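You operate a simulated robot arm through the tools that you are given. There is no shell and no other tool. Be economical: measure what you need, move in short steps, check, and stop when the job is done.

You are at the controls of a simulated robot arm. One attempt, no reset.

JOB
Brush the patch of fluff off the round grille with the orange brush.
Fine: the fan stands and the red isolator stays off; shut the green damper lever first, put the brush back, then open the damper fully.
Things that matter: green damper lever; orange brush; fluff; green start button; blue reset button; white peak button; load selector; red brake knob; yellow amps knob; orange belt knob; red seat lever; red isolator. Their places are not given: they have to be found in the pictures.

The check looks at the end state, three seconds after you hand in, the way a careful person would. Anything else that was tipped, shoved, dropped, spilled or broken makes it a failure.

ROBOT AND FRAMES
A 7-joint arm with a two-finger parallel gripper, fixed in place. Base frame: the origin is at the foot of the arm, x ahead of it, y to its left, z up. Readings come in m, degrees, newtons and seconds.
With the tool pointing down near the work surface it reaches from about 0.3 to 0.7 m from the base axis. Its first joint turns from -66.0 to 66.0 degrees. Payload 1.57 kg.
The tool frame sits at the grasp point between the pads (the TCP): z along the fingers, y along the line on which they close. The tips reach 0.03 m beyond it. The gripper opens to 0.11 m. The fingers are 0.024 m wide and 0.012 m thick; the gripper's body (0.048 by 0.112 m) begins 0.078 m behind the TCP.
Orientation is told as [roll, pitch, yaw] about the base's x, y, z axes, in that order, counted from this pose: with the fingers straight down and closing along the base's y, the tool's x points along the base's -x, its y along +y and its z along -z.

CONTROLS
- The arm moves only by the tool drive_tool. Its argument "series" is a list that holds one entry, the list of rows, each a list of 7 numbers: the shift along the base's x, y, z in units of 40 mm (1.0 is 40 mm), then the turn, a rotation vector about the base's x, y, z in units of 5 degrees (1.0 is 5 degrees), then the opening, from 0 (shut) to 1 (fully open). In form: [[[dx, dy, dz, ax, ay, az, grip], ...]]. A call has 1 to 8 rows; each row shifts and turns the commanded pose from where the row before left it. A call with a number of a shift or a turn outside -1 to 1 is refused whole. Rows are played at 5 a second. More than 0.05 m and 8.6 degrees between two rows, or a gripper value outside its range, and nothing of the call is played. Where a pose cannot be reached the arm comes as near as it can. A force on the tool above 90 N (or 10 N above the force at the start of the call, whichever is more), or a blocked arm, ends the call early, and 0.2 s more pass. Each finger travels about 0.108 m/s and halts on what it meets, pressing with about 43 N; the grip force reading is that of the motor and also rises with nothing between the fingers. The clock runs only during rows and for 0.2 s after the last one: add rows that do not move to give the fingers time. The reply holds the time, the measured pose of the TCP, the force on the tool along the base axes, the opening and the grip force, in the units named above and with some noise, and new pictures: "show" is both (left out), scene, wrist or none.
- Cameras (640 x 400 px; columns grow to the right, rows downward): "scene" is fixed at [0.1601, -0.3879, 1.4044]; the picture's right is [0.80, -0.60, 0.00], its down [-0.33, -0.44, -0.83] and it looks along [0.50, 0.67, -0.55] (base axes); focal length 274 px, centre (320, 200). "wrist" rides on the gripper at [-0.036, 0, -0.08] in the tool frame; the picture's right is [0.00, -1.00, 0.00], its down [0.97, 0.00, -0.24] and it looks along [0.24, 0.00, 0.97] (tool axes); focal length 218 px, centre (320, 200).
- probe_pixels(camera, pixels): for up to 12 pixels [column, row] of the newest picture of that camera ("zoom" is the newest enlarged one), the place [x, y, z] in the base frame of the surface seen there, good to about 0.003 m. It takes no simulated time.
- inspect(camera, box): a new picture of the part [left, top, right, bottom] of that camera's present view, enlarged. It takes no simulated time.
- sign_off(): hands the job in; it is judged then, once.

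Keep the steps short. Do not move on a guess: measure, check each grasp and each placing, and mend mistakes. In all there are 80 turns and 120 pictures (those below and enlarged ones count). Leave the gripper open and the arm clear of the work at the hand-in unless told otherwise, and finish with a single line.

The tools are called as name(argument=value, ...) on one line, values as JSON. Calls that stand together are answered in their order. drive_tool: Moves the arm, as the interface text tells. Its arguments: {"type":"object","properties":{"series":{"type":"array"},"show":{"type":"string","enum":["both","scene","wrist","none"]}},"required":["series"]} The other tools are called the same way: probe_pixels (camera, pixels) gives the place of the surface under pixels of a picture; inspect (camera, box) takes an enlarged picture of a part of a camera's view; sign_off () hands the job in.

At the start:

```text
time: 0.0
position: [0.3592, 0.0265, 1.2524]
tool_rot: [0.0, 0.0, -0.1]
force: [0.8, 0.2, 0.6]
grip_width: 0.11
grasp_force: 0.1
```

scene: 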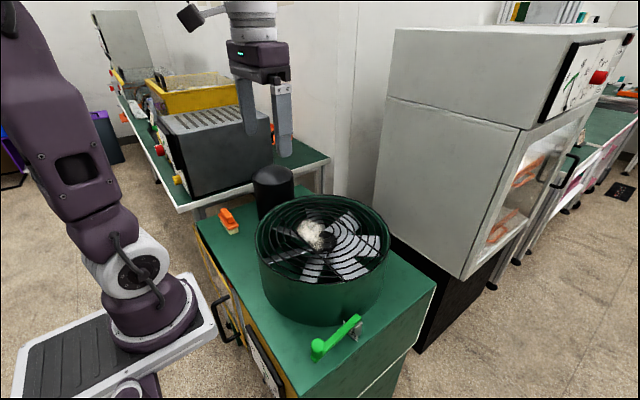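
wrist: 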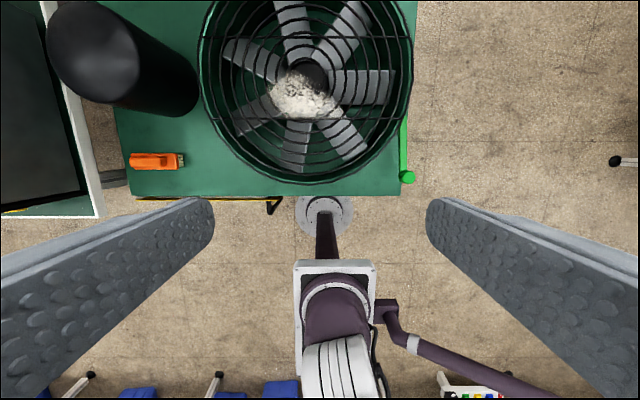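

I see the fan grille with fluff near scene (315,235), the orange brush near (230,222), and the green lever near (335,338). I'll enlarge these areas first.

inspect(camera="scene", box=[190, 170, 450, 370])

inspect(camera="wrist", box=[100, 0, 440, 212])

inspect(camera="scene", box=[300, 300, 380, 370])

probe_pixels(camera="wrist", pixels=[[135, 162], [155, 162], [172, 161], [182, 161], [300, 95], [280, 95], [330, 100], [305, 115], [408, 178], [404, 130], [210, 100], [305, 182]])

probe_pixels(camera="scene", pixels=[[318, 346], [335, 335], [352, 322], [360, 328], [225, 215], [232, 228], [322, 230], [310, 240], [240, 250], [330, 320], [388, 240], [270, 190]])

```text
2.00 times, centred on (320, 270) of scene
```

zoom: 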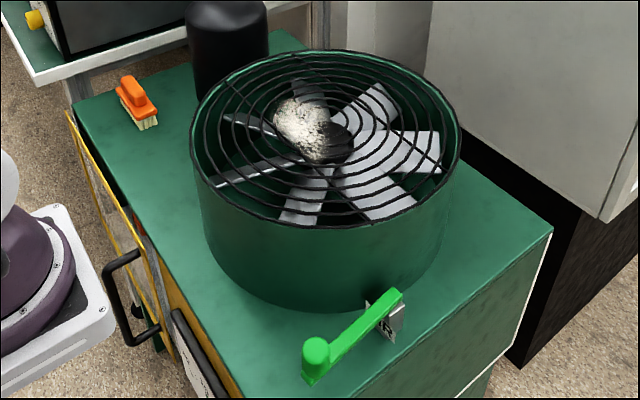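

```text
1.88 times, centred on (270, 106) of wrist
```

zoom: 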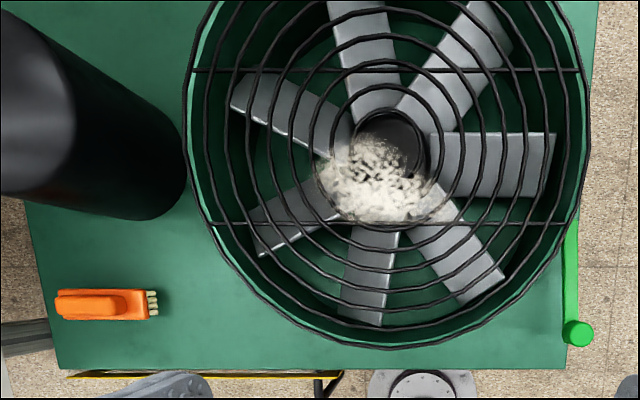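

```text
5.71 times, centred on (340, 335) of scene
```

zoom: 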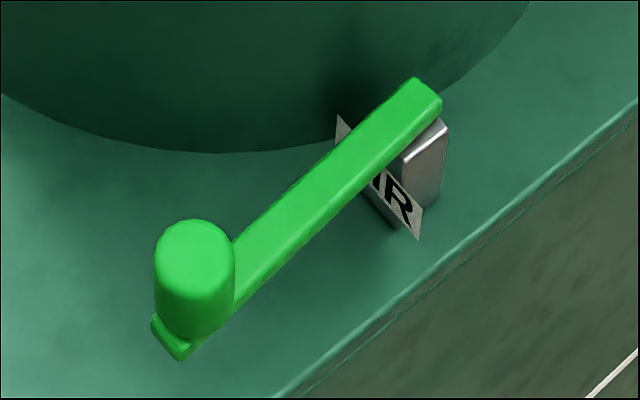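

```text
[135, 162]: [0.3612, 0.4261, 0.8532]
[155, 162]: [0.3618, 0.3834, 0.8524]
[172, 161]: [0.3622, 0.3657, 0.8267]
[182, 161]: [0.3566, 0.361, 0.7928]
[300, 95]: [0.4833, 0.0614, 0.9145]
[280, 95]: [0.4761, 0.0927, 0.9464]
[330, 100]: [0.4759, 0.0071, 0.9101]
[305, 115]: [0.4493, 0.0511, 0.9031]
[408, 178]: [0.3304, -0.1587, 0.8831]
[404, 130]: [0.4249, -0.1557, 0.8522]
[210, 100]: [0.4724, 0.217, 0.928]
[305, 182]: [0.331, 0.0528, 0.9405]
```

```text
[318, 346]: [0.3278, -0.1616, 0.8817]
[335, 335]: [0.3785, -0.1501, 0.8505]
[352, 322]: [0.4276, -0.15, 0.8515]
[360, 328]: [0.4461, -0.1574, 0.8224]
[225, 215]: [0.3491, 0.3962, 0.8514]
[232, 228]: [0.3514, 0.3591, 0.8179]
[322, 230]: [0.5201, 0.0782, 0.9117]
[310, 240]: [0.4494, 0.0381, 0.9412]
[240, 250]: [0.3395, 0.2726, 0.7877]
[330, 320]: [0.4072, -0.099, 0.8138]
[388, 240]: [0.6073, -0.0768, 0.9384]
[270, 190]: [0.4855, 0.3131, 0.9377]
```

The lever is a flat arm from a pivot near (0.44,-0.155,0.85) to an upright knob at about (0.33,-0.16,0.88). A label is partly hidden under it. I'll move over it to see which way it turns.

drive_tool(series=[[[0.6, -1, -0.5, 0, 0, 0, 1], [0.6, -1, -0.5, 0, 0, 0, 1], [0.6, -1, -0.5, 0, 0, 0, 1], [0, -1, -0.5, 0, 0, 0, 1], [0, -1, -0.5, 0, 0, 0, 1], [0, 0, -0.5, 0, 0, 0, 1], [0, 0, 0, 0, 0, 0, 1]]], show="wrist")

```text
refused: row 1 steps farther than a row can; nothing moved
```

That row was slightly too long, so I'll send shorter ones.

drive_tool(series=[[[0.5, -0.9, -0.5, 0, 0, 0, 1], [0.5, -0.9, -0.5, 0, 0, 0, 1], [0.5, -0.9, -0.5, 0, 0, 0, 1], [0, -0.9, -0.5, 0, 0, 0, 1], [0, -0.9, -0.5, 0, 0, 0, 1], [0, -0.5, -0.5, 0, 0, 0, 1], [0, 0, 0, 0, 0, 0, 1]]], show="wrist")

inspect(camera="wrist", box=[220, 60, 420, 260])

```text
time: 1.6
position: [0.42, -0.1741, 1.1322]
tool_rot: [0.0, 0.0, 0.0]
force: [0.2, 0.8, 0.5]
grip_width: 0.1098
grasp_force: 0.0
```

wrist: 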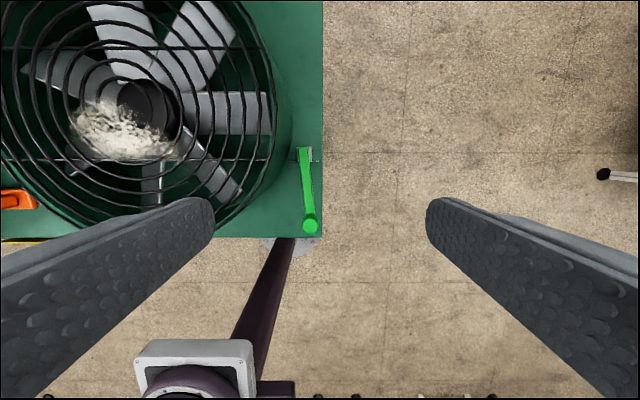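

```text
2.00 times, centred on (320, 160) of wrist
```

zoom: 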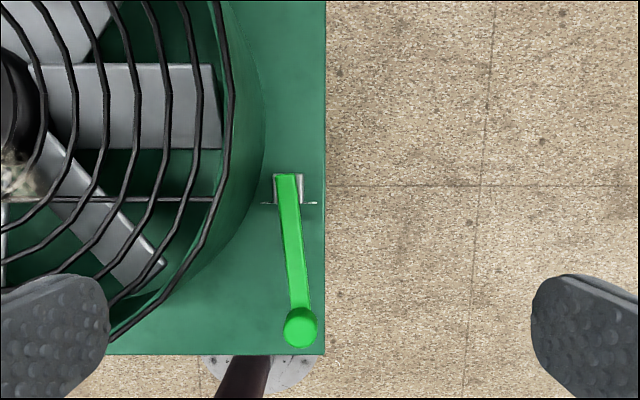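

inspect(camera="scene", box=[335, 305, 375, 345])

inspect(camera="wrist", box=[285, 135, 335, 240])

```text
10.00 times, centred on (355, 325) of scene
```

zoom: 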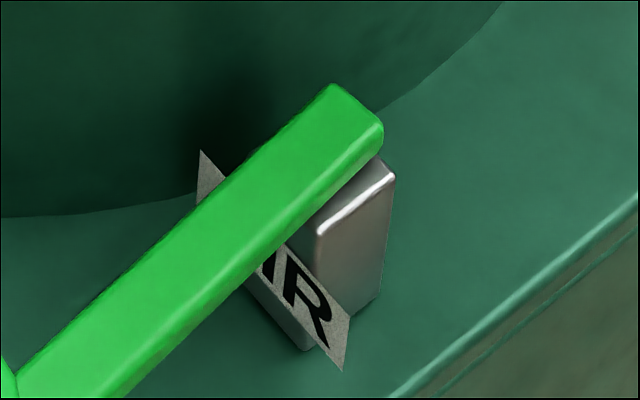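

```text
3.81 times, centred on (310, 188) of wrist
```

zoom: 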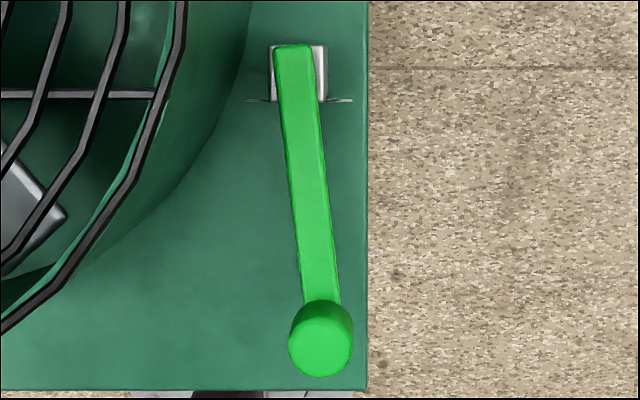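

The label reads only "AIR". The lever rests on top of its block and carries an upright knob, so it should swing about a vertical axis. I'll measure the knob and the arm precisely.

probe_pixels(camera="zoom", pixels=[[320, 335], [292, 340], [350, 340], [320, 305], [320, 370], [297, 60], [275, 70], [318, 70], [315, 250], [285, 200], [366, 200]])

```text
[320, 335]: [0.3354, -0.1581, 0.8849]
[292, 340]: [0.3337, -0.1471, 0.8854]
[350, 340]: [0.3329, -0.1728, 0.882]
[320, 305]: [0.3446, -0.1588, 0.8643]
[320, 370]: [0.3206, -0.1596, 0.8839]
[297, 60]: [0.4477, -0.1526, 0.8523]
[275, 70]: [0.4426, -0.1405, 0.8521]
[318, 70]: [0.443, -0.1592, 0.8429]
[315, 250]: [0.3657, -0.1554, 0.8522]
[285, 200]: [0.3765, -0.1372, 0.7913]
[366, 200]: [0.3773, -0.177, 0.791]
```

The knob centre is about (0.331,-0.159), with its top at 0.884 and a radius of about 13 mm. The pivot is about (0.443,-0.152). I'll hover over the knob with the fingers half open.

drive_tool(series=[[[-0.56, 0.1, -0.9, 0, 0, 0, 0.5], [-0.56, 0.1, -0.9, 0, 0, 0, 0.5], [-0.56, 0.1, -0.9, 0, 0, 0, 0.5], [-0.55, 0.08, -0.9, 0, 0, 0, 0.5], [0, 0, 0, 0, 0, 0, 0.5]]], show="both")

```text
time: 2.8
position: [0.3287, -0.1569, 0.9895]
tool_rot: [-0.1, 0.0, 0.0]
force: [-0.2, 0.3, 0.8]
grip_width: 0.055
grasp_force: 0.2
```

scene: 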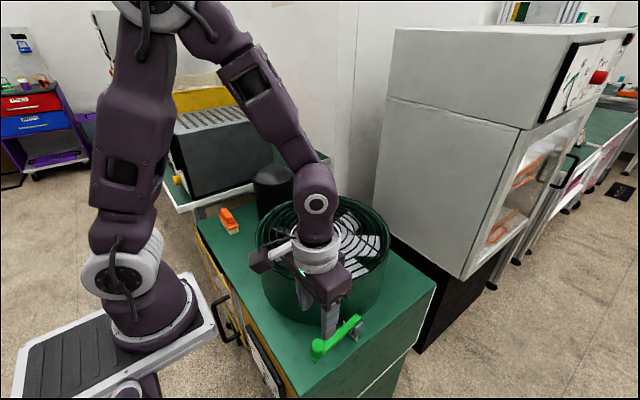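
wrist: 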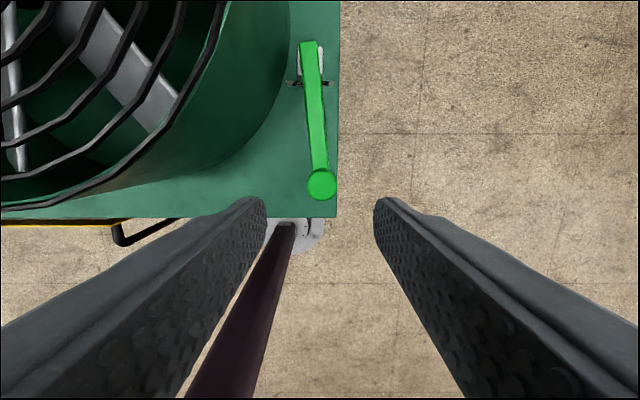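

The fingers straddle the knob in y. I'll lower to TCP z of about 0.888, which keeps the tips just above the arm plate.

drive_tool(series=[[[0.06, -0.04, -0.85, 0, 0, 0, 0.5], [0, 0, -0.85, 0, 0, 0, 0.5], [0, 0, -0.8, 0, 0, 0, 0.5], [0, 0, 0, 0, 0, 0, 0.5]]], show="both")

```text
time: 3.8
position: [0.331, -0.1588, 0.8898]
tool_rot: [0.0, 0.0, 0.0]
force: [-0.4, -0.5, 0.0]
grip_width: 0.0549
grasp_force: 0.0
```

scene: 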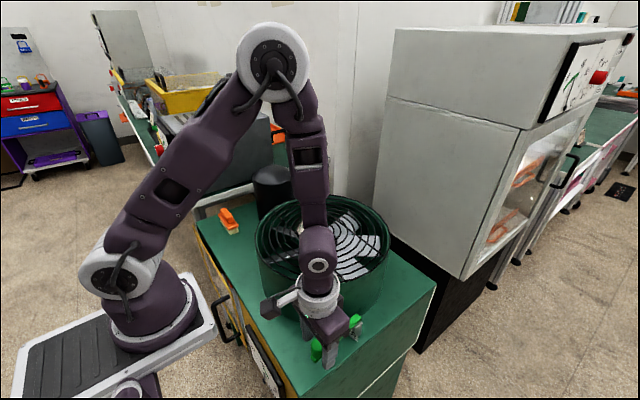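
wrist: 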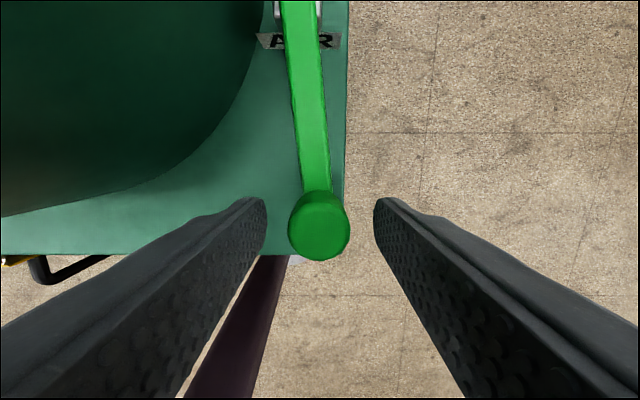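

The knob sits between the fingers with about 14 mm of room on each side. I'll nudge toward -y first, since there is free space on that side, and watch the force.

drive_tool(series=[[[0, -0.3, 0, 0, 0, 0, 0.5], [0, -0.2, 0, 0, 0, 0, 0.5], [0, -0.2, 0, 0, 0, 0, 0.5], [0, 0, 0, 0, 0, 0, 0.5]]], show="wrist")

```text
time: 4.8
position: [0.3329, -0.188, 0.8884]
tool_rot: [0.0, 0.0, 0.0]
force: [2.8, 7.2, 0.1]
grip_width: 0.0615
grasp_force: 3.9
```

wrist: 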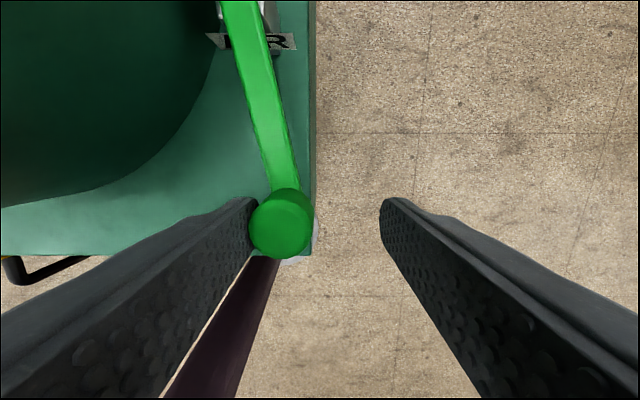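

The lever turns toward -y with about 7 N. Now I'll test the other direction, toward +y.

drive_tool(series=[[[0, 0.6, 0, 0, 0, 0, 0.5], [0, 0.5, 0, 0, 0, 0, 0.5], [0, 0.4, 0, 0, 0, 0, 0.5], [0, 0.2, 0, 0, 0, 0, 0.5], [0, 0, 0, 0, 0, 0, 0.5]]], show="wrist")

```text
time: 6.0
position: [0.3316, -0.12, 0.8896]
tool_rot: [0.0, -0.1, -0.1]
force: [-9.6, -27.1, -6.7]
grip_width: 0.0791
grasp_force: 13.8
```

wrist: 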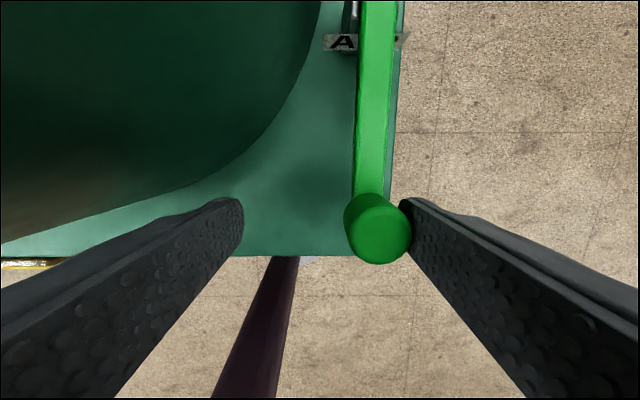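

There is a hard stop (27 N) with the lever almost parallel to x. It started about 5° off this stop. I'll now swing it along its arc toward -y, turning the tool with it, to find the other end.

drive_tool(series=[[[0, -0.83, 0, 0, 0, 0, 0.4], [0.011, -0.242, 0, 0, 0, 1, 0.4], [0.032, -0.24, 0, 0, 0, 1, 0.4], [0.052, -0.237, 0, 0, 0, 1, 0.4], [0.073, -0.231, 0, 0, 0, 1, 0.4], [0.093, -0.224, 0, 0, 0, 1, 0.4], [0.112, -0.215, 0, 0, 0, 1, 0.4], [0.13, -0.204, 0, 0, 0, 1, 0.4]]], show="both")

```text
time: 7.8
position: [0.3454, -0.2114, 0.8876]
tool_rot: [1.2, 0.7, 35.2]
force: [-33.1, 51.4, -9.8]
grip_width: 0.1045
grasp_force: 34.7
```

scene: 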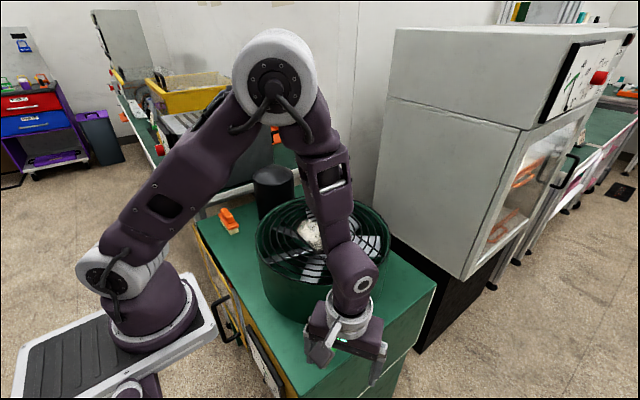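
wrist: 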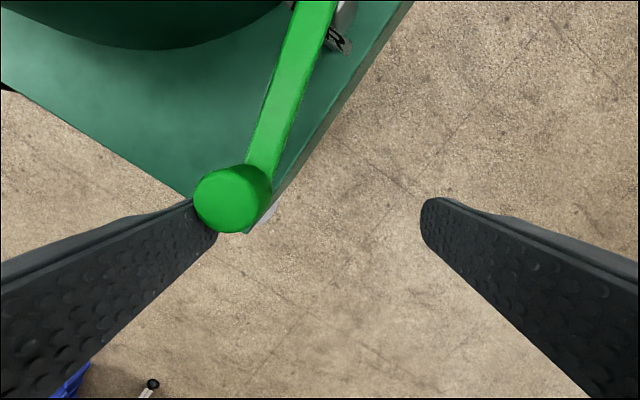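

The force is high (about 60 N) and the fingers are being forced open, so this looks like the other stop. I'll back off at once and measure the lever.

drive_tool(series=[[[-0.13, 0.204, 0, 0, 0, -1, 0.5], [-0.112, 0.215, 0, 0, 0, -1, 0.5], [-0.093, 0.224, 0, 0, 0, -1, 0.5], [0, 0, 0, 0, 0, 0, 0.5]]], show="both")

inspect(camera="wrist", box=[180, 0, 460, 260])

inspect(camera="scene", box=[290, 280, 390, 380])

```text
time: 8.8
position: [0.3382, -0.1897, 0.8891]
tool_rot: [-0.1, -0.1, 19.9]
force: [-9.7, 12.3, 6.0]
grip_width: 0.0679
grasp_force: 7.2
```

scene: 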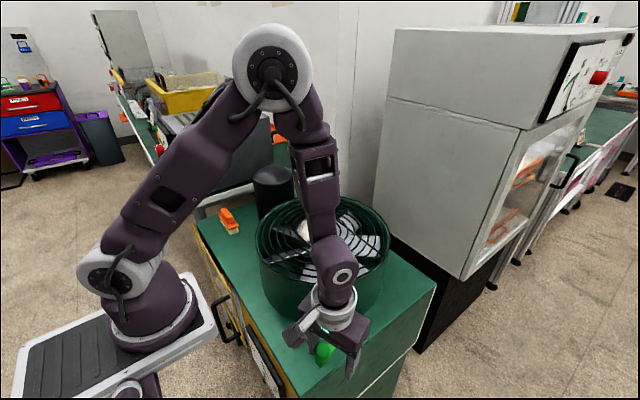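
wrist: 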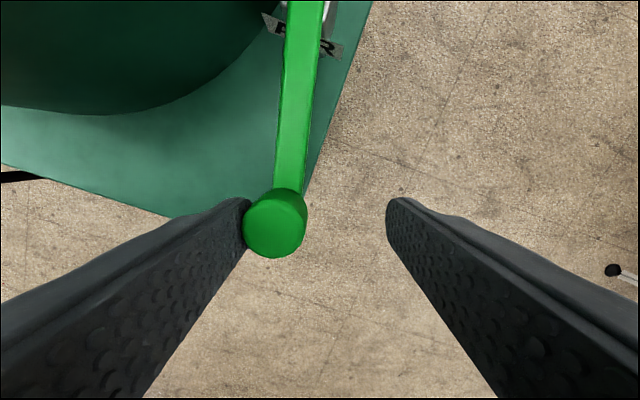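

```text
1.54 times, centred on (320, 130) of wrist
```

zoom: 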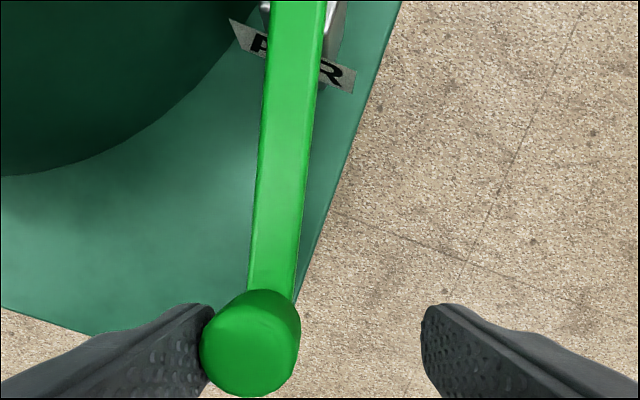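

```text
4.00 times, centred on (340, 330) of scene
```

zoom: 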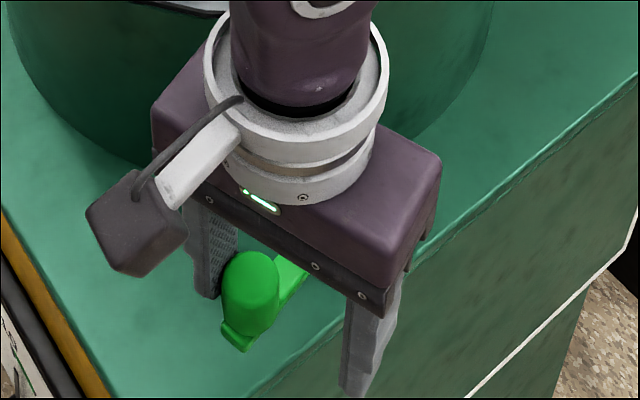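

Both sideways pushes look springy around the starting angle: -7° at 27 N and about +8° at 60 N. The hinge may really be horizontal, so that the lever lifts. I'll centre the tool to release it and see whether it springs back.

drive_tool(series=[[[-0.073, 0.231, 0, 0, 0, -1, 0.5], [-0.052, 0.237, 0, 0, 0, -1, 0.5], [-0.03, 0.2, 0, 0, 0, -1, 0.5], [0, 0, 0, 0, 0, 0, 0.5]]], show="wrist")

probe_pixels(camera="wrist", pixels=[[320, 220], [305, 220], [300, 230], [310, 100], [300, 60], [320, 235]])

```text
time: 9.8
position: [0.3319, -0.164, 0.8889]
tool_rot: [0.0, 0.1, 4.9]
force: [0.3, 0.1, 0.3]
grip_width: 0.055
grasp_force: 0.0
```

wrist: 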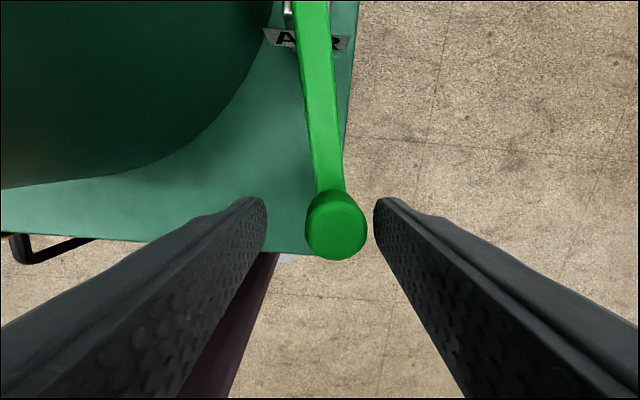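

```text
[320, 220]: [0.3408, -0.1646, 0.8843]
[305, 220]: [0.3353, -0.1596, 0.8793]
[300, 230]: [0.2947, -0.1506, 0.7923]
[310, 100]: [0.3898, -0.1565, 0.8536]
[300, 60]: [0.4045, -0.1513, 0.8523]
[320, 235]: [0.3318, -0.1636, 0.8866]
```

probe_pixels(camera="wrist", pixels=[[336, 225], [316, 225], [358, 225], [336, 205], [336, 250], [318, 60], [325, 150]])

inspect(camera="wrist", box=[240, 0, 400, 100])

```text
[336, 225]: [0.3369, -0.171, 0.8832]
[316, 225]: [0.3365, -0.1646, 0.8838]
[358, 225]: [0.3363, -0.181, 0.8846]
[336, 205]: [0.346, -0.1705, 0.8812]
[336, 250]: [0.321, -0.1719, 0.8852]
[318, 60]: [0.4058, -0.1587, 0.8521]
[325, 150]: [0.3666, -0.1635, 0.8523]
```

```text
4.00 times, centred on (320, 50) of wrist
```

zoom: 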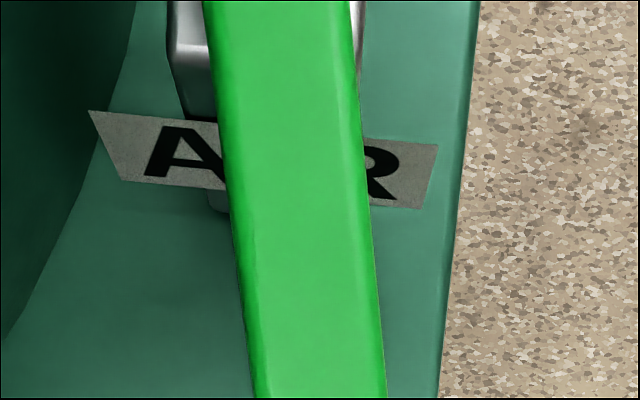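

The lever stayed at about 10° and did not spring back, so it is a vertical hinge with friction or damping, or a stop near 10°. I'll push toward -y again and hold, to tell creeping from a hard stop.

drive_tool(series=[[[0.032, -0.24, 0, 0, 0, 1, 0.5], [0.052, -0.237, 0, 0, 0, 1, 0.5], [0.073, -0.231, 0, 0, 0, 1, 0.5], [0.093, -0.224, 0, 0, 0, 0, 0.5], [0, 0, 0, 0, 0, 0, 0.5], [0, 0, 0, 0, 0, 0, 0.5], [0, 0, 0, 0, 0, 0, 0.5], [0, 0, 0, 0, 0, 0, 0.5]]], show="wrist")

drive_tool(series=[[[0, 0, 0, 0, 0, 0, 0.5], [0, 0, 0, 0, 0, 0, 0.5], [0, 0, 0, 0, 0, 0, 0.5], [0, 0, 0, 0, 0, 0, 0.5], [0, 0, 0, 0, 0, 0, 0.5]]], show="wrist")

```text
time: 11.6
position: [0.3406, -0.2003, 0.8914]
tool_rot: [0.2, 0.2, 20.1]
force: [-10.5, 33.4, -14.6]
grip_width: 0.0861
grasp_force: 17.4
```

wrist: 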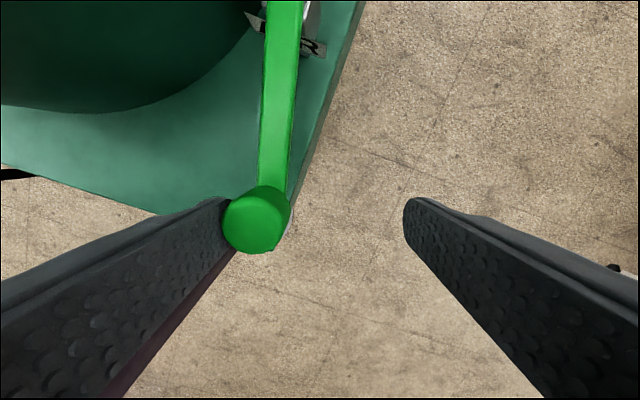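

```text
time: 12.8
position: [0.3404, -0.2005, 0.8916]
tool_rot: [0.1, 0.3, 20.1]
force: [-11.5, 33.3, -9.0]
grip_width: 0.0859
grasp_force: 17.3
```

wrist: 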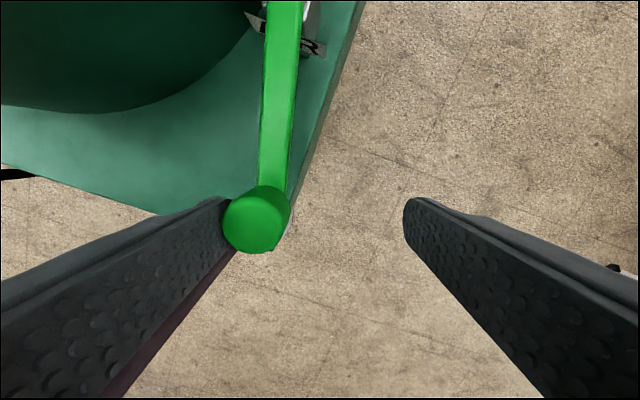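

It holds steady at 35 N and does not move, so this is a stop at about 10°. Now I'll do the same slow held push toward +y.

drive_tool(series=[[[-0.09, 0.6, 0, 0, 0, -1, 0.5], [-0.09, 0.6, 0, 0, 0, -1, 0.5], [-0.05, 0.4, 0, 0, 0, -1, 0.5], [0, 0.4, 0, 0, 0, -1, 0.5], [0, 0.4, 0, 0, 0, 0, 0.5], [0, 0, 0, 0, 0, 0, 0.5], [0, 0, 0, 0, 0, 0, 0.5], [0, 0, 0, 0, 0, 0, 0.5]]], show="wrist")

probe_pixels(camera="wrist", pixels=[[340, 225], [360, 225], [380, 225], [400, 225], [360, 60], [370, 150], [380, 60]])

```text
time: 14.6
position: [0.3349, -0.1078, 0.8912]
tool_rot: [-0.2, -0.3, -0.1]
force: [13.1, -51.6, 3.0]
grip_width: 0.1009
grasp_force: 26.3
```

wrist: 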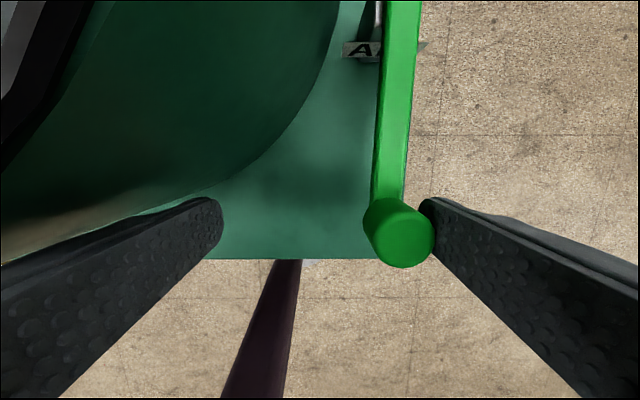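

```text
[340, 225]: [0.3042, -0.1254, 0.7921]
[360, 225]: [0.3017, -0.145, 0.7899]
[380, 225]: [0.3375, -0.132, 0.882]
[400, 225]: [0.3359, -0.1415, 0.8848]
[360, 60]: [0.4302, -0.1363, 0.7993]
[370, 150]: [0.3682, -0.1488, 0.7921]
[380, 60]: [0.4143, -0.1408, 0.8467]
```

At 51 N it reached only about -5°. Sideways travel is small both ways. I'll release by centring the tool, measure the resting angle, and then consider a vertical swing.

drive_tool(series=[[[0, -0.5, 0, 0, 0, 0, 0.5], [0, -0.42, 0, 0, 0, 0, 0.5], [0, 0, 0, 0, 0, 0, 0.5], [0, 0, 0, 0, 0, 0, 0.5]]], show="both")

inspect(camera="scene", box=[300, 300, 380, 370])

```text
time: 15.6
position: [0.3314, -0.1417, 0.8907]
tool_rot: [-0.1, 0.2, 0.0]
force: [0.1, 0.1, 0.2]
grip_width: 0.0549
grasp_force: 0.1
```

scene: 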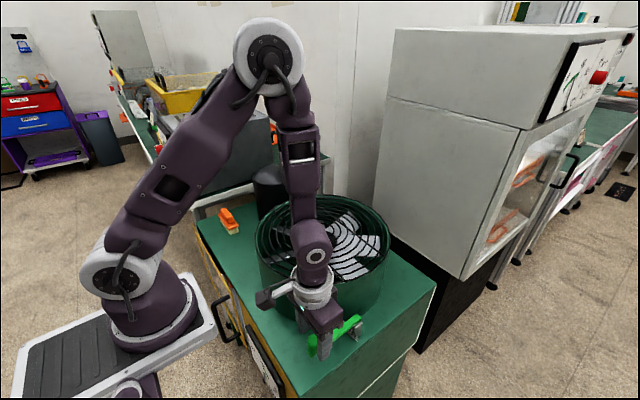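
wrist: 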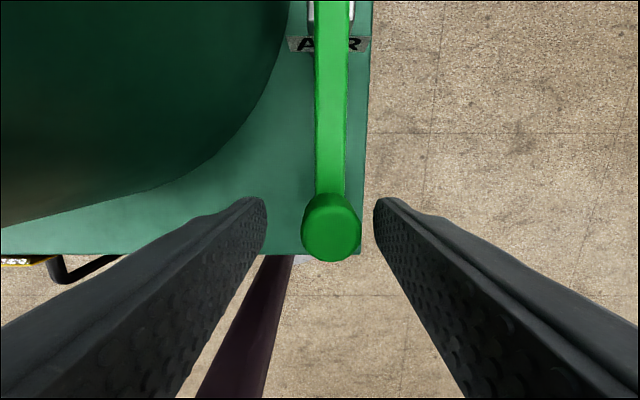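

```text
5.71 times, centred on (340, 335) of scene
```

zoom: 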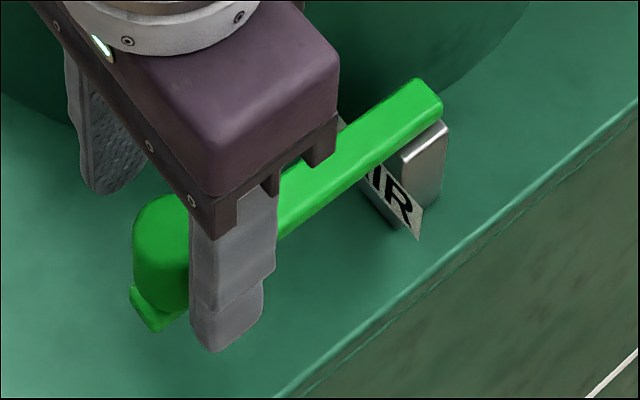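

It rests near 0° now, so there is loose sideways play of about 0–10° with soft stops. The real working motion may be lifting. I'll centre on the knob, grasp it and lift gently.

drive_tool(series=[[[0.05, -0.18, 0, 0, 0, 0, 0.5], [0, 0, 0, 0, 0, 0, 0.1], [0, 0, 0, 0, 0, 0, 0.1], [0, 0, 0.2, 0, 0, 0, 0.1], [0, 0, 0.2, 0, 0, 0, 0.1], [0, 0, 0, 0, 0, 0, 0.1]]], show="both")

inspect(camera="scene", box=[300, 300, 380, 370])

```text
time: 17.0
position: [0.3347, -0.1506, 0.9066]
tool_rot: [0.1, 0.1, 0.0]
force: [-0.3, -0.8, -31.5]
grip_width: 0.0257
grasp_force: 37.2
```

scene: 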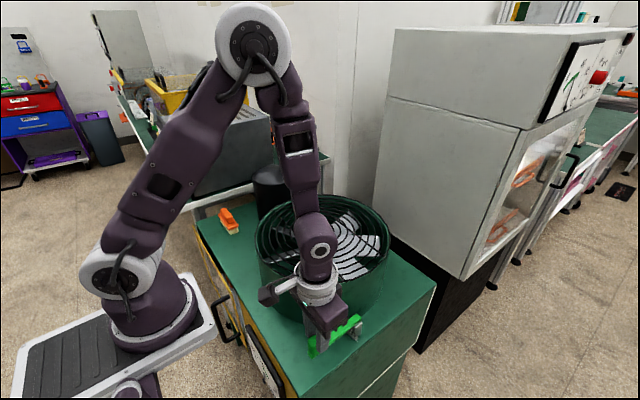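
wrist: 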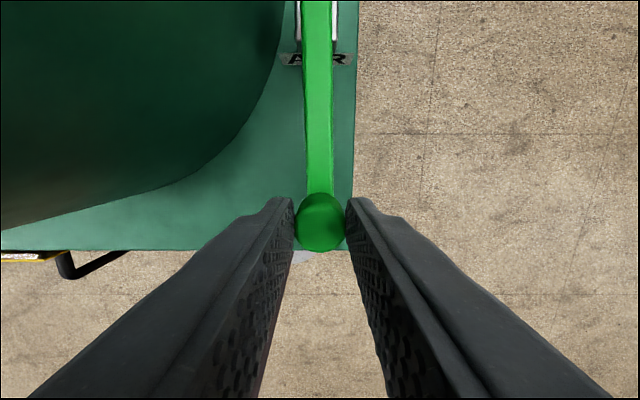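

```text
5.71 times, centred on (340, 335) of scene
```

zoom: 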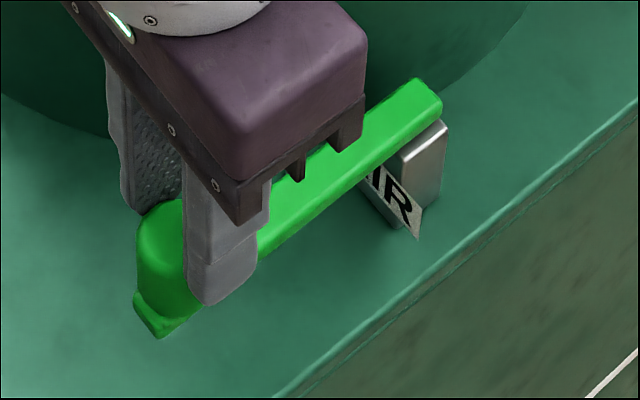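

Lifting slid the fingers up the knob with 31 N, and the arm doesn't look raised. I'll measure the knob and arm heights now.

probe_pixels(camera="wrist", pixels=[[320, 225], [320, 240], [318, 150], [317, 60], [316, 10]])

probe_pixels(camera="zoom", pixels=[[160, 220], [300, 190], [380, 130], [430, 100], [150, 310], [420, 160], [400, 210]])

```text
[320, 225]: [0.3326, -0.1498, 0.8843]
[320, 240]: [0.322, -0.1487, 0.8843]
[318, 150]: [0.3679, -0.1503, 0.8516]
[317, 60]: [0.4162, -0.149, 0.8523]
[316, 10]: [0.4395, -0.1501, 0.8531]
```

```text
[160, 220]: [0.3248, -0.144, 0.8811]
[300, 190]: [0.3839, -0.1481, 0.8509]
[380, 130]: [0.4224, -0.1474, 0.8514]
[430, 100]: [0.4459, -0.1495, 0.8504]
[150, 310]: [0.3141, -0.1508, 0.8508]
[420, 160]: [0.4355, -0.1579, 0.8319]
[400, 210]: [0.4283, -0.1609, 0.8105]
```

The arm was not lifted, so it is a vertical hinge. In earlier pushes the fingers gave way before much force reached the knob. I'll release, rise, close the fingers, and push the knob from its +y side with the stiffer closed pair.

drive_tool(series=[[[0, 0, 0, 0, 0, 0, 0.5], [0, 0, 0, 0, 0, 0, 0.5], [0, 0, 0.5, 0, 0, 0, 0.5], [0, 0.5, 0.2, 0, 0, 0, 0.0], [0, 0.3, 0, 0, 0, 0, 0.0], [0, 0, 0, 0, 0, 0, 0.0], [0, 0, -0.55, 0, 0, 0, 0.0], [0, 0, -0.5, 0, 0, 0, 0.0]]], show="wrist")

```text
time: 18.8
position: [0.333, -0.1178, 0.8916]
tool_rot: [0.0, 0.0, 0.0]
force: [0.4, -0.5, -0.8]
grip_width: 0.0001
grasp_force: 21.3
```

wrist: 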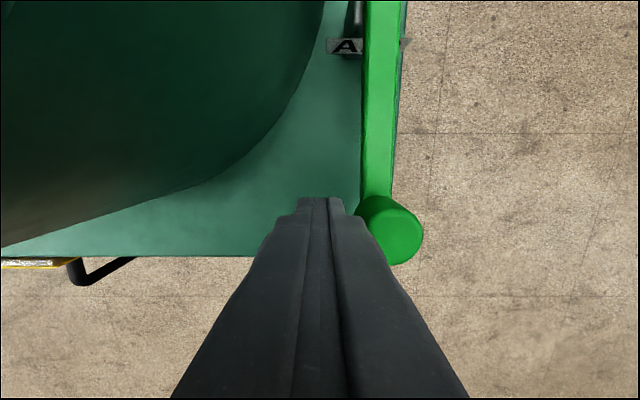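

drive_tool(series=[[[0, -0.3, 0, 0, 0, 0, 0.0], [0, -0.3, 0, 0, 0, 0, 0.0], [0.03, -0.2, 0, 0, 0, 0, 0.0], [0.03, -0.2, 0, 0, 0, 0, 0.0], [0.03, -0.2, 0, 0, 0, 0, 0.0], [0, 0, 0, 0, 0, 0, 0.0], [0, 0, 0, 0, 0, 0, 0.0]]], show="wrist")

```text
time: 19.9
position: [0.3352, -0.1471, 0.891]
tool_rot: [0.9, 0.8, 1.0]
force: [2.6, 60.6, 37.8]
grip_width: 0.0
grasp_force: 21.5
stopped in row 5: the force on the tool passed its limit (the readings are from after the stop); the commanded pose is now the measured one
```

wrist: 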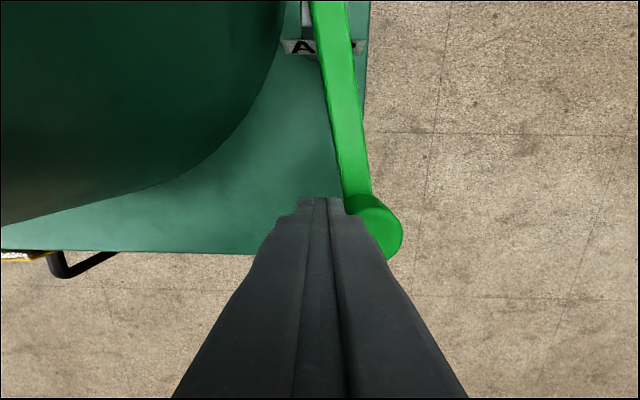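

That is a firm stop at about 10° (over 70 N), so -y is one end of travel. Now I'll move the closed fingers to the -y side of the knob and push toward +y.

drive_tool(series=[[[0, 0.3, 0, 0, 0, 0, 0.0], [0, 0, 0.9, 0, 0, 0, 0.0], [0, -0.9, 0.1, 0, 0, 0, 0.0], [0, -0.9, 0, 0, 0, 0, 0.0], [0, -0.1, -0.5, 0, 0, 0, 0.0], [0, 0, -0.5, 0, 0, 0, 0.0], [0, 0, 0, 0, 0, 0, 0.0]]], show="wrist")

```text
time: 21.5
position: [0.3351, -0.216, 0.8887]
tool_rot: [0.6, 0.5, 0.6]
force: [-0.2, -1.0, 0.6]
grip_width: 0.0
grasp_force: 21.1
```

wrist: 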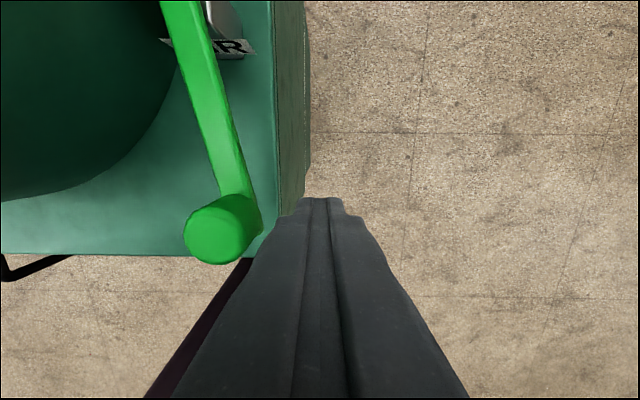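

drive_tool(series=[[[0, 0.4, 0, 0, 0, 0, 0.0], [0, 0.3, 0, 0, 0, 0, 0.0], [0, 0.3, 0, 0, 0, 0, 0.0], [0, 0.2, 0, 0, 0, 0, 0.0], [0, 0.2, 0, 0, 0, 0, 0.0], [0, 0, 0, 0, 0, 0, 0.0]]], show="wrist")

```text
time: 22.9
position: [0.3359, -0.167, 0.8914]
tool_rot: [0.2, 0.3, 0.0]
force: [-15.4, -75.8, -10.6]
grip_width: 0.0001
grasp_force: 21.6
```

wrist: 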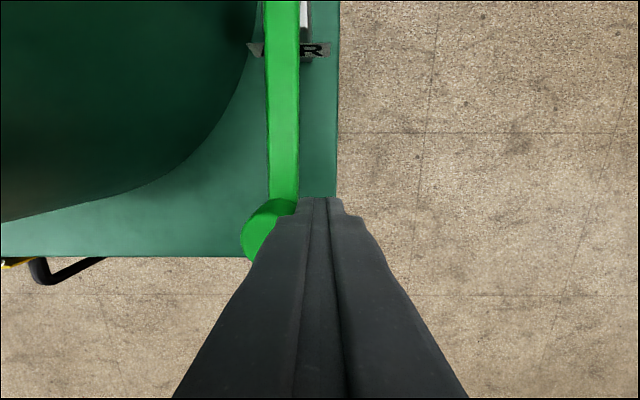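

At 76 N the lever still sits near -4°, so this is a stop too. Before forcing anything further I'll ease off and look for markings. There is a plate on the cabinet front near scene (265,370), and I want the lever region again.

drive_tool(series=[[[0, -0.6, 0, 0, 0, 0, 0.0], [0, -0.3, 0, 0, 0, 0, 0.0], [0, -0.5, 0.8, 0, 0, 0, 0.0], [0, -0.5, 0.8, 0, 0, 0, 0.0], [0, 0, 0.8, 0, 0, 0, 0.0]]], show="wrist")

inspect(camera="scene", box=[200, 260, 310, 400])

inspect(camera="scene", box=[300, 300, 380, 370])

```text
time: 24.1
position: [0.3363, -0.2354, 0.9857]
tool_rot: [0.7, 0.6, 0.6]
force: [-1.1, 0.4, 0.4]
grip_width: 0.0
grasp_force: 21.4
```

wrist: 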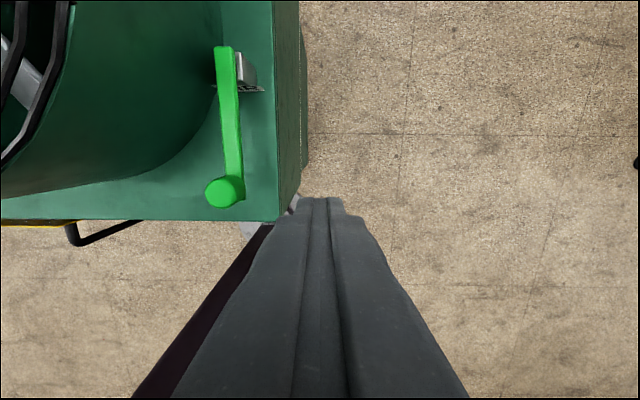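

```text
2.86 times, centred on (255, 330) of scene
```

zoom: 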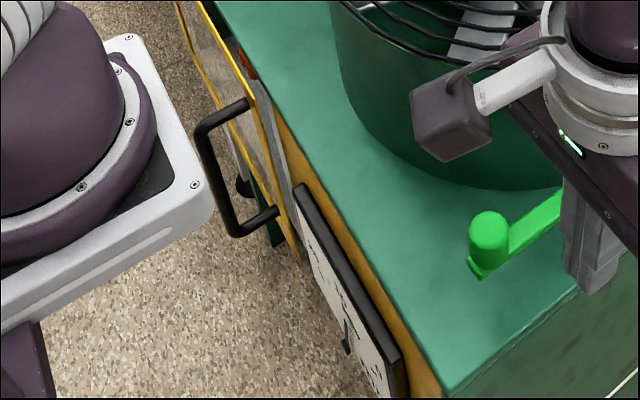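

```text
5.71 times, centred on (340, 335) of scene
```

zoom: 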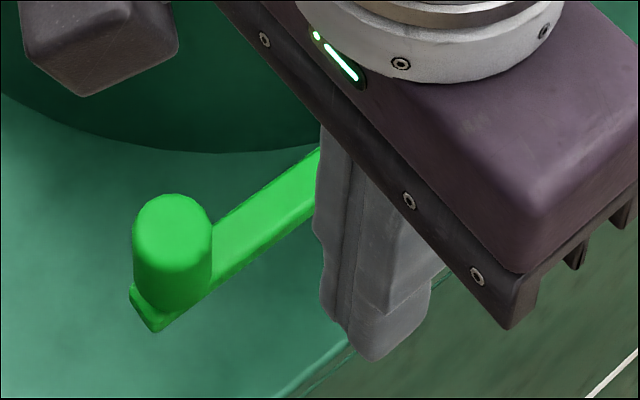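

probe_pixels(camera="wrist", pixels=[[222, 190], [212, 190], [232, 190], [222, 60], [232, 140], [245, 75]])

inspect(camera="wrist", box=[160, 20, 320, 220])

```text
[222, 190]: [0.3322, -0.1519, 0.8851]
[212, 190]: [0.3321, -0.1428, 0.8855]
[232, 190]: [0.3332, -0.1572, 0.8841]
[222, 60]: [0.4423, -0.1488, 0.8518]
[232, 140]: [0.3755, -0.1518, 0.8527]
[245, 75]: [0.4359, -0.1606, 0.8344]
```

```text
2.00 times, centred on (240, 120) of wrist
```

zoom: 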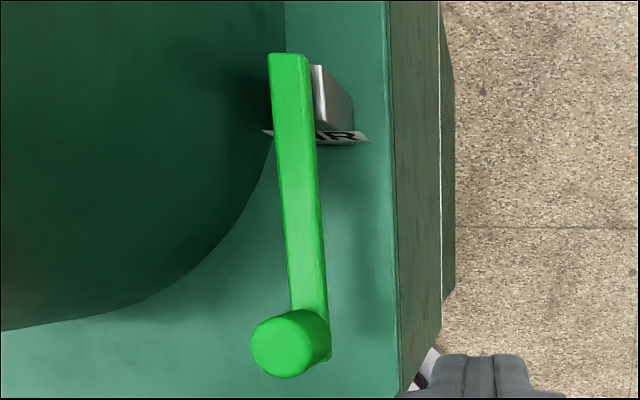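

The lever rests at 0° again. I'll check the remaining possible motions directly: grasp the knob, then pull along x and press down gently, watching forces.

drive_tool(series=[[[-0.08, 0.7, 0, -0.14, -0.12, -0.12, 0.5], [0, 0.7, 0, 0, 0, 0, 0.5], [0, 0.69, 0, 0, 0, 0, 0.5], [0, 0, -0.8, 0, 0, 0, 0.5], [0, 0, -0.8, 0, 0, 0, 0.5], [0, 0, -0.85, 0, 0, 0, 0.5], [0, 0, 0, 0, 0, 0, 0.0], [0, 0, 0, 0, 0, 0, 0.0]]], show="wrist")

drive_tool(series=[[[-0.2, 0, 0, 0, 0, 0, 0.0], [-0.15, 0, 0, 0, 0, 0, 0.0], [0, 0, 0, 0, 0, 0, 0.0]]], show="wrist")

drive_tool(series=[[[0.35, 0, 0, 0, 0, 0, 0.0], [0, 0, -0.15, 0, 0, 0, 0.0], [0, 0, -0.15, 0, 0, 0, 0.0], [0, 0, 0, 0, 0, 0, 0.0]]], show="wrist")

```text
time: 25.9
position: [0.3318, -0.1542, 0.8906]
tool_rot: [0.0, 0.0, 0.1]
force: [-2.1, 1.0, -5.9]
grip_width: 0.0266
grasp_force: 37.1
```

wrist: 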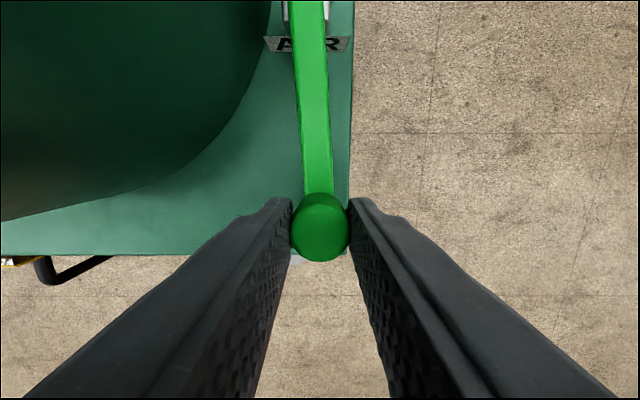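

```text
time: 26.7
position: [0.3222, -0.1544, 0.8919]
tool_rot: [-0.3, -0.7, 0.1]
force: [34.6, 0.7, 12.6]
grip_width: 0.0268
grasp_force: 37.6
```

wrist: 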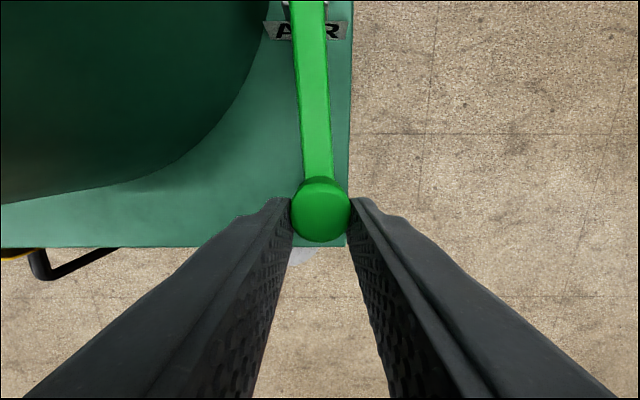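

```text
time: 27.7
position: [0.331, -0.1538, 0.8763]
tool_rot: [0.1, 0.1, -0.1]
force: [-19.5, -2.5, 28.6]
grip_width: 0.0268
grasp_force: 37.6
```

wrist: 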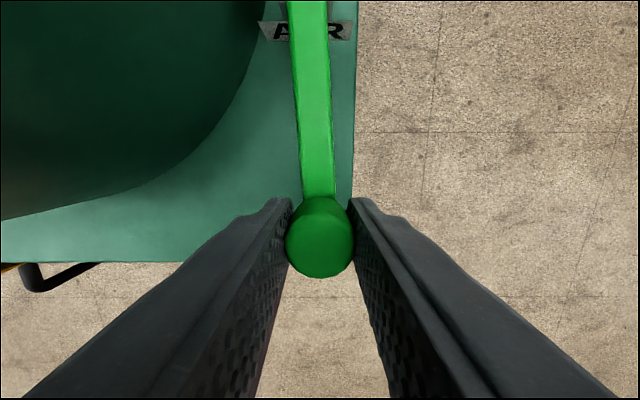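

Pulling along x (35 N) and pressing down (29 N) only make the fingers slip. The lever has only the small yaw travel of about 0–11°, and it started part-way at about 4.6°. To find out which end is shut, I'll release, rise and tilt the camera forward for a low frontal view.

drive_tool(series=[[[0, 0, 0, 0, 0, 0, 0.5], [0, 0, 0, 0, 0, 0, 0.5], [0, 0, 0.9, 0, 0, 0, 0.5], [0, 0, 0.9, 0, 0, 0, 0.5], [0, 0, 0.9, 0, 0, 0, 0.5]]], show="none")

drive_tool(series=[[[-0.2, 0, 0.1, 0, -1, 0, 0.5], [-0.2, 0, 0, 0, -1, 0, 0.5], [-0.2, 0, 0, 0, -1, 0, 0.5], [-0.2, 0, 0, 0, -1, 0, 0.5], [-0.2, 0, 0, 0, -1, 0, 0.5], [-0.2, 0, 0, 0, -1, 0, 0.5], [-0.2, 0, 0, 0, -1, 0, 0.5], [-0.2, 0, 0, 0, -1, 0, 0.5]]], show="wrist")

```text
time: 28.9
position: [0.3296, -0.1517, 0.9853]
tool_rot: [0.0, 0.0, 0.0]
force: [-0.3, 0.3, 0.1]
grip_width: 0.0552
grasp_force: 0.1
```

```text
time: 30.7
position: [0.2772, -0.1711, 0.9915]
tool_rot: [1.6, -36.3, -0.3]
force: [0.1, 0.3, 0.2]
grip_width: 0.0549
grasp_force: 0.0
out of reach, approached as far as the arm can: row 5, 6, 7, 8
```

wrist: 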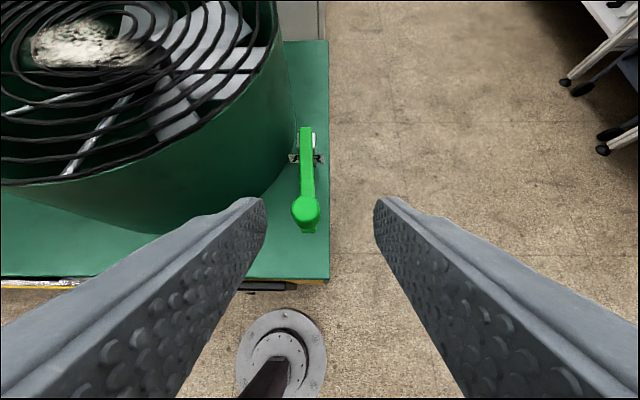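

inspect(camera="wrist", box=[260, 110, 350, 240])

inspect(camera="wrist", box=[0, 0, 330, 290])

inspect(camera="scene", box=[300, 300, 380, 370])

```text
3.08 times, centred on (305, 175) of wrist
```

zoom: 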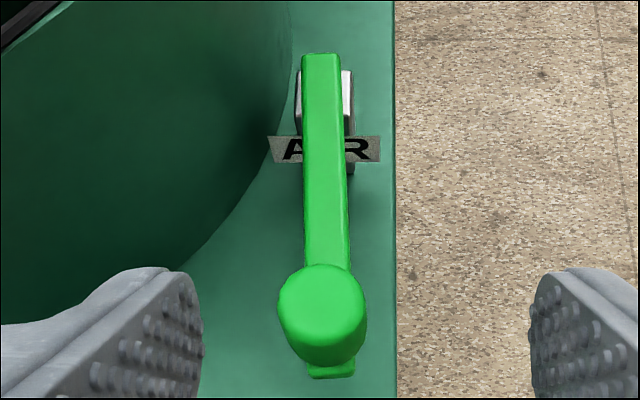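

```text
1.38 times, centred on (165, 145) of wrist
```

zoom: 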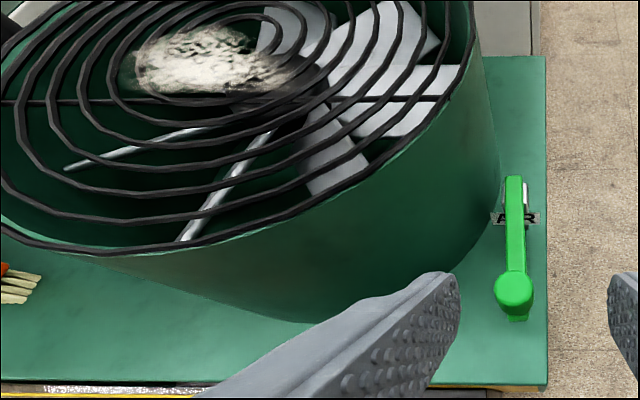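

```text
5.71 times, centred on (340, 335) of scene
```

zoom: 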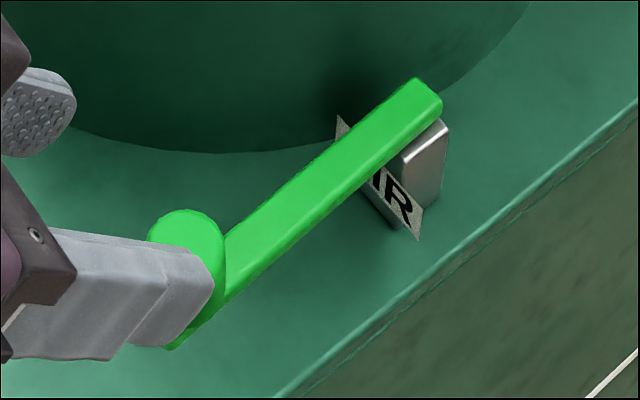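

No markings or pins are visible except the AIR plate. I'll measure the plate and the block against the bar, to see whether the bar could be hitting one of them.

inspect(camera="wrist", box=[285, 120, 330, 170])

probe_pixels(camera="zoom", pixels=[[100, 250], [100, 270], [100, 300], [500, 245], [520, 260], [500, 290], [470, 120], [470, 170], [150, 150], [300, 100], [300, 300], [560, 245]])

```text
8.00 times, centred on (308, 145) of wrist
```

zoom: 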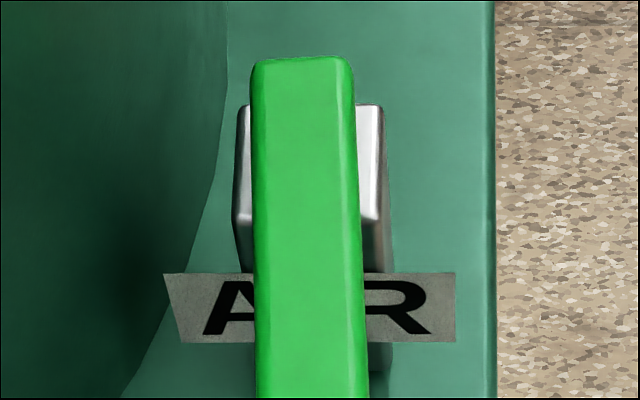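

```text
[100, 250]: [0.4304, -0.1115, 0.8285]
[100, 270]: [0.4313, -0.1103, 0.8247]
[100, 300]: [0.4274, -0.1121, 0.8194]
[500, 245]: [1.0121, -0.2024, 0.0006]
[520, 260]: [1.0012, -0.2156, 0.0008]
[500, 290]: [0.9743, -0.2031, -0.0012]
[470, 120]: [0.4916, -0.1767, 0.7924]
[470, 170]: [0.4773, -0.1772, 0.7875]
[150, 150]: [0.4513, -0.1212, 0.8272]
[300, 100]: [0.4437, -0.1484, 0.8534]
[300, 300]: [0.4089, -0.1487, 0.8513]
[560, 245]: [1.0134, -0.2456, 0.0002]
```

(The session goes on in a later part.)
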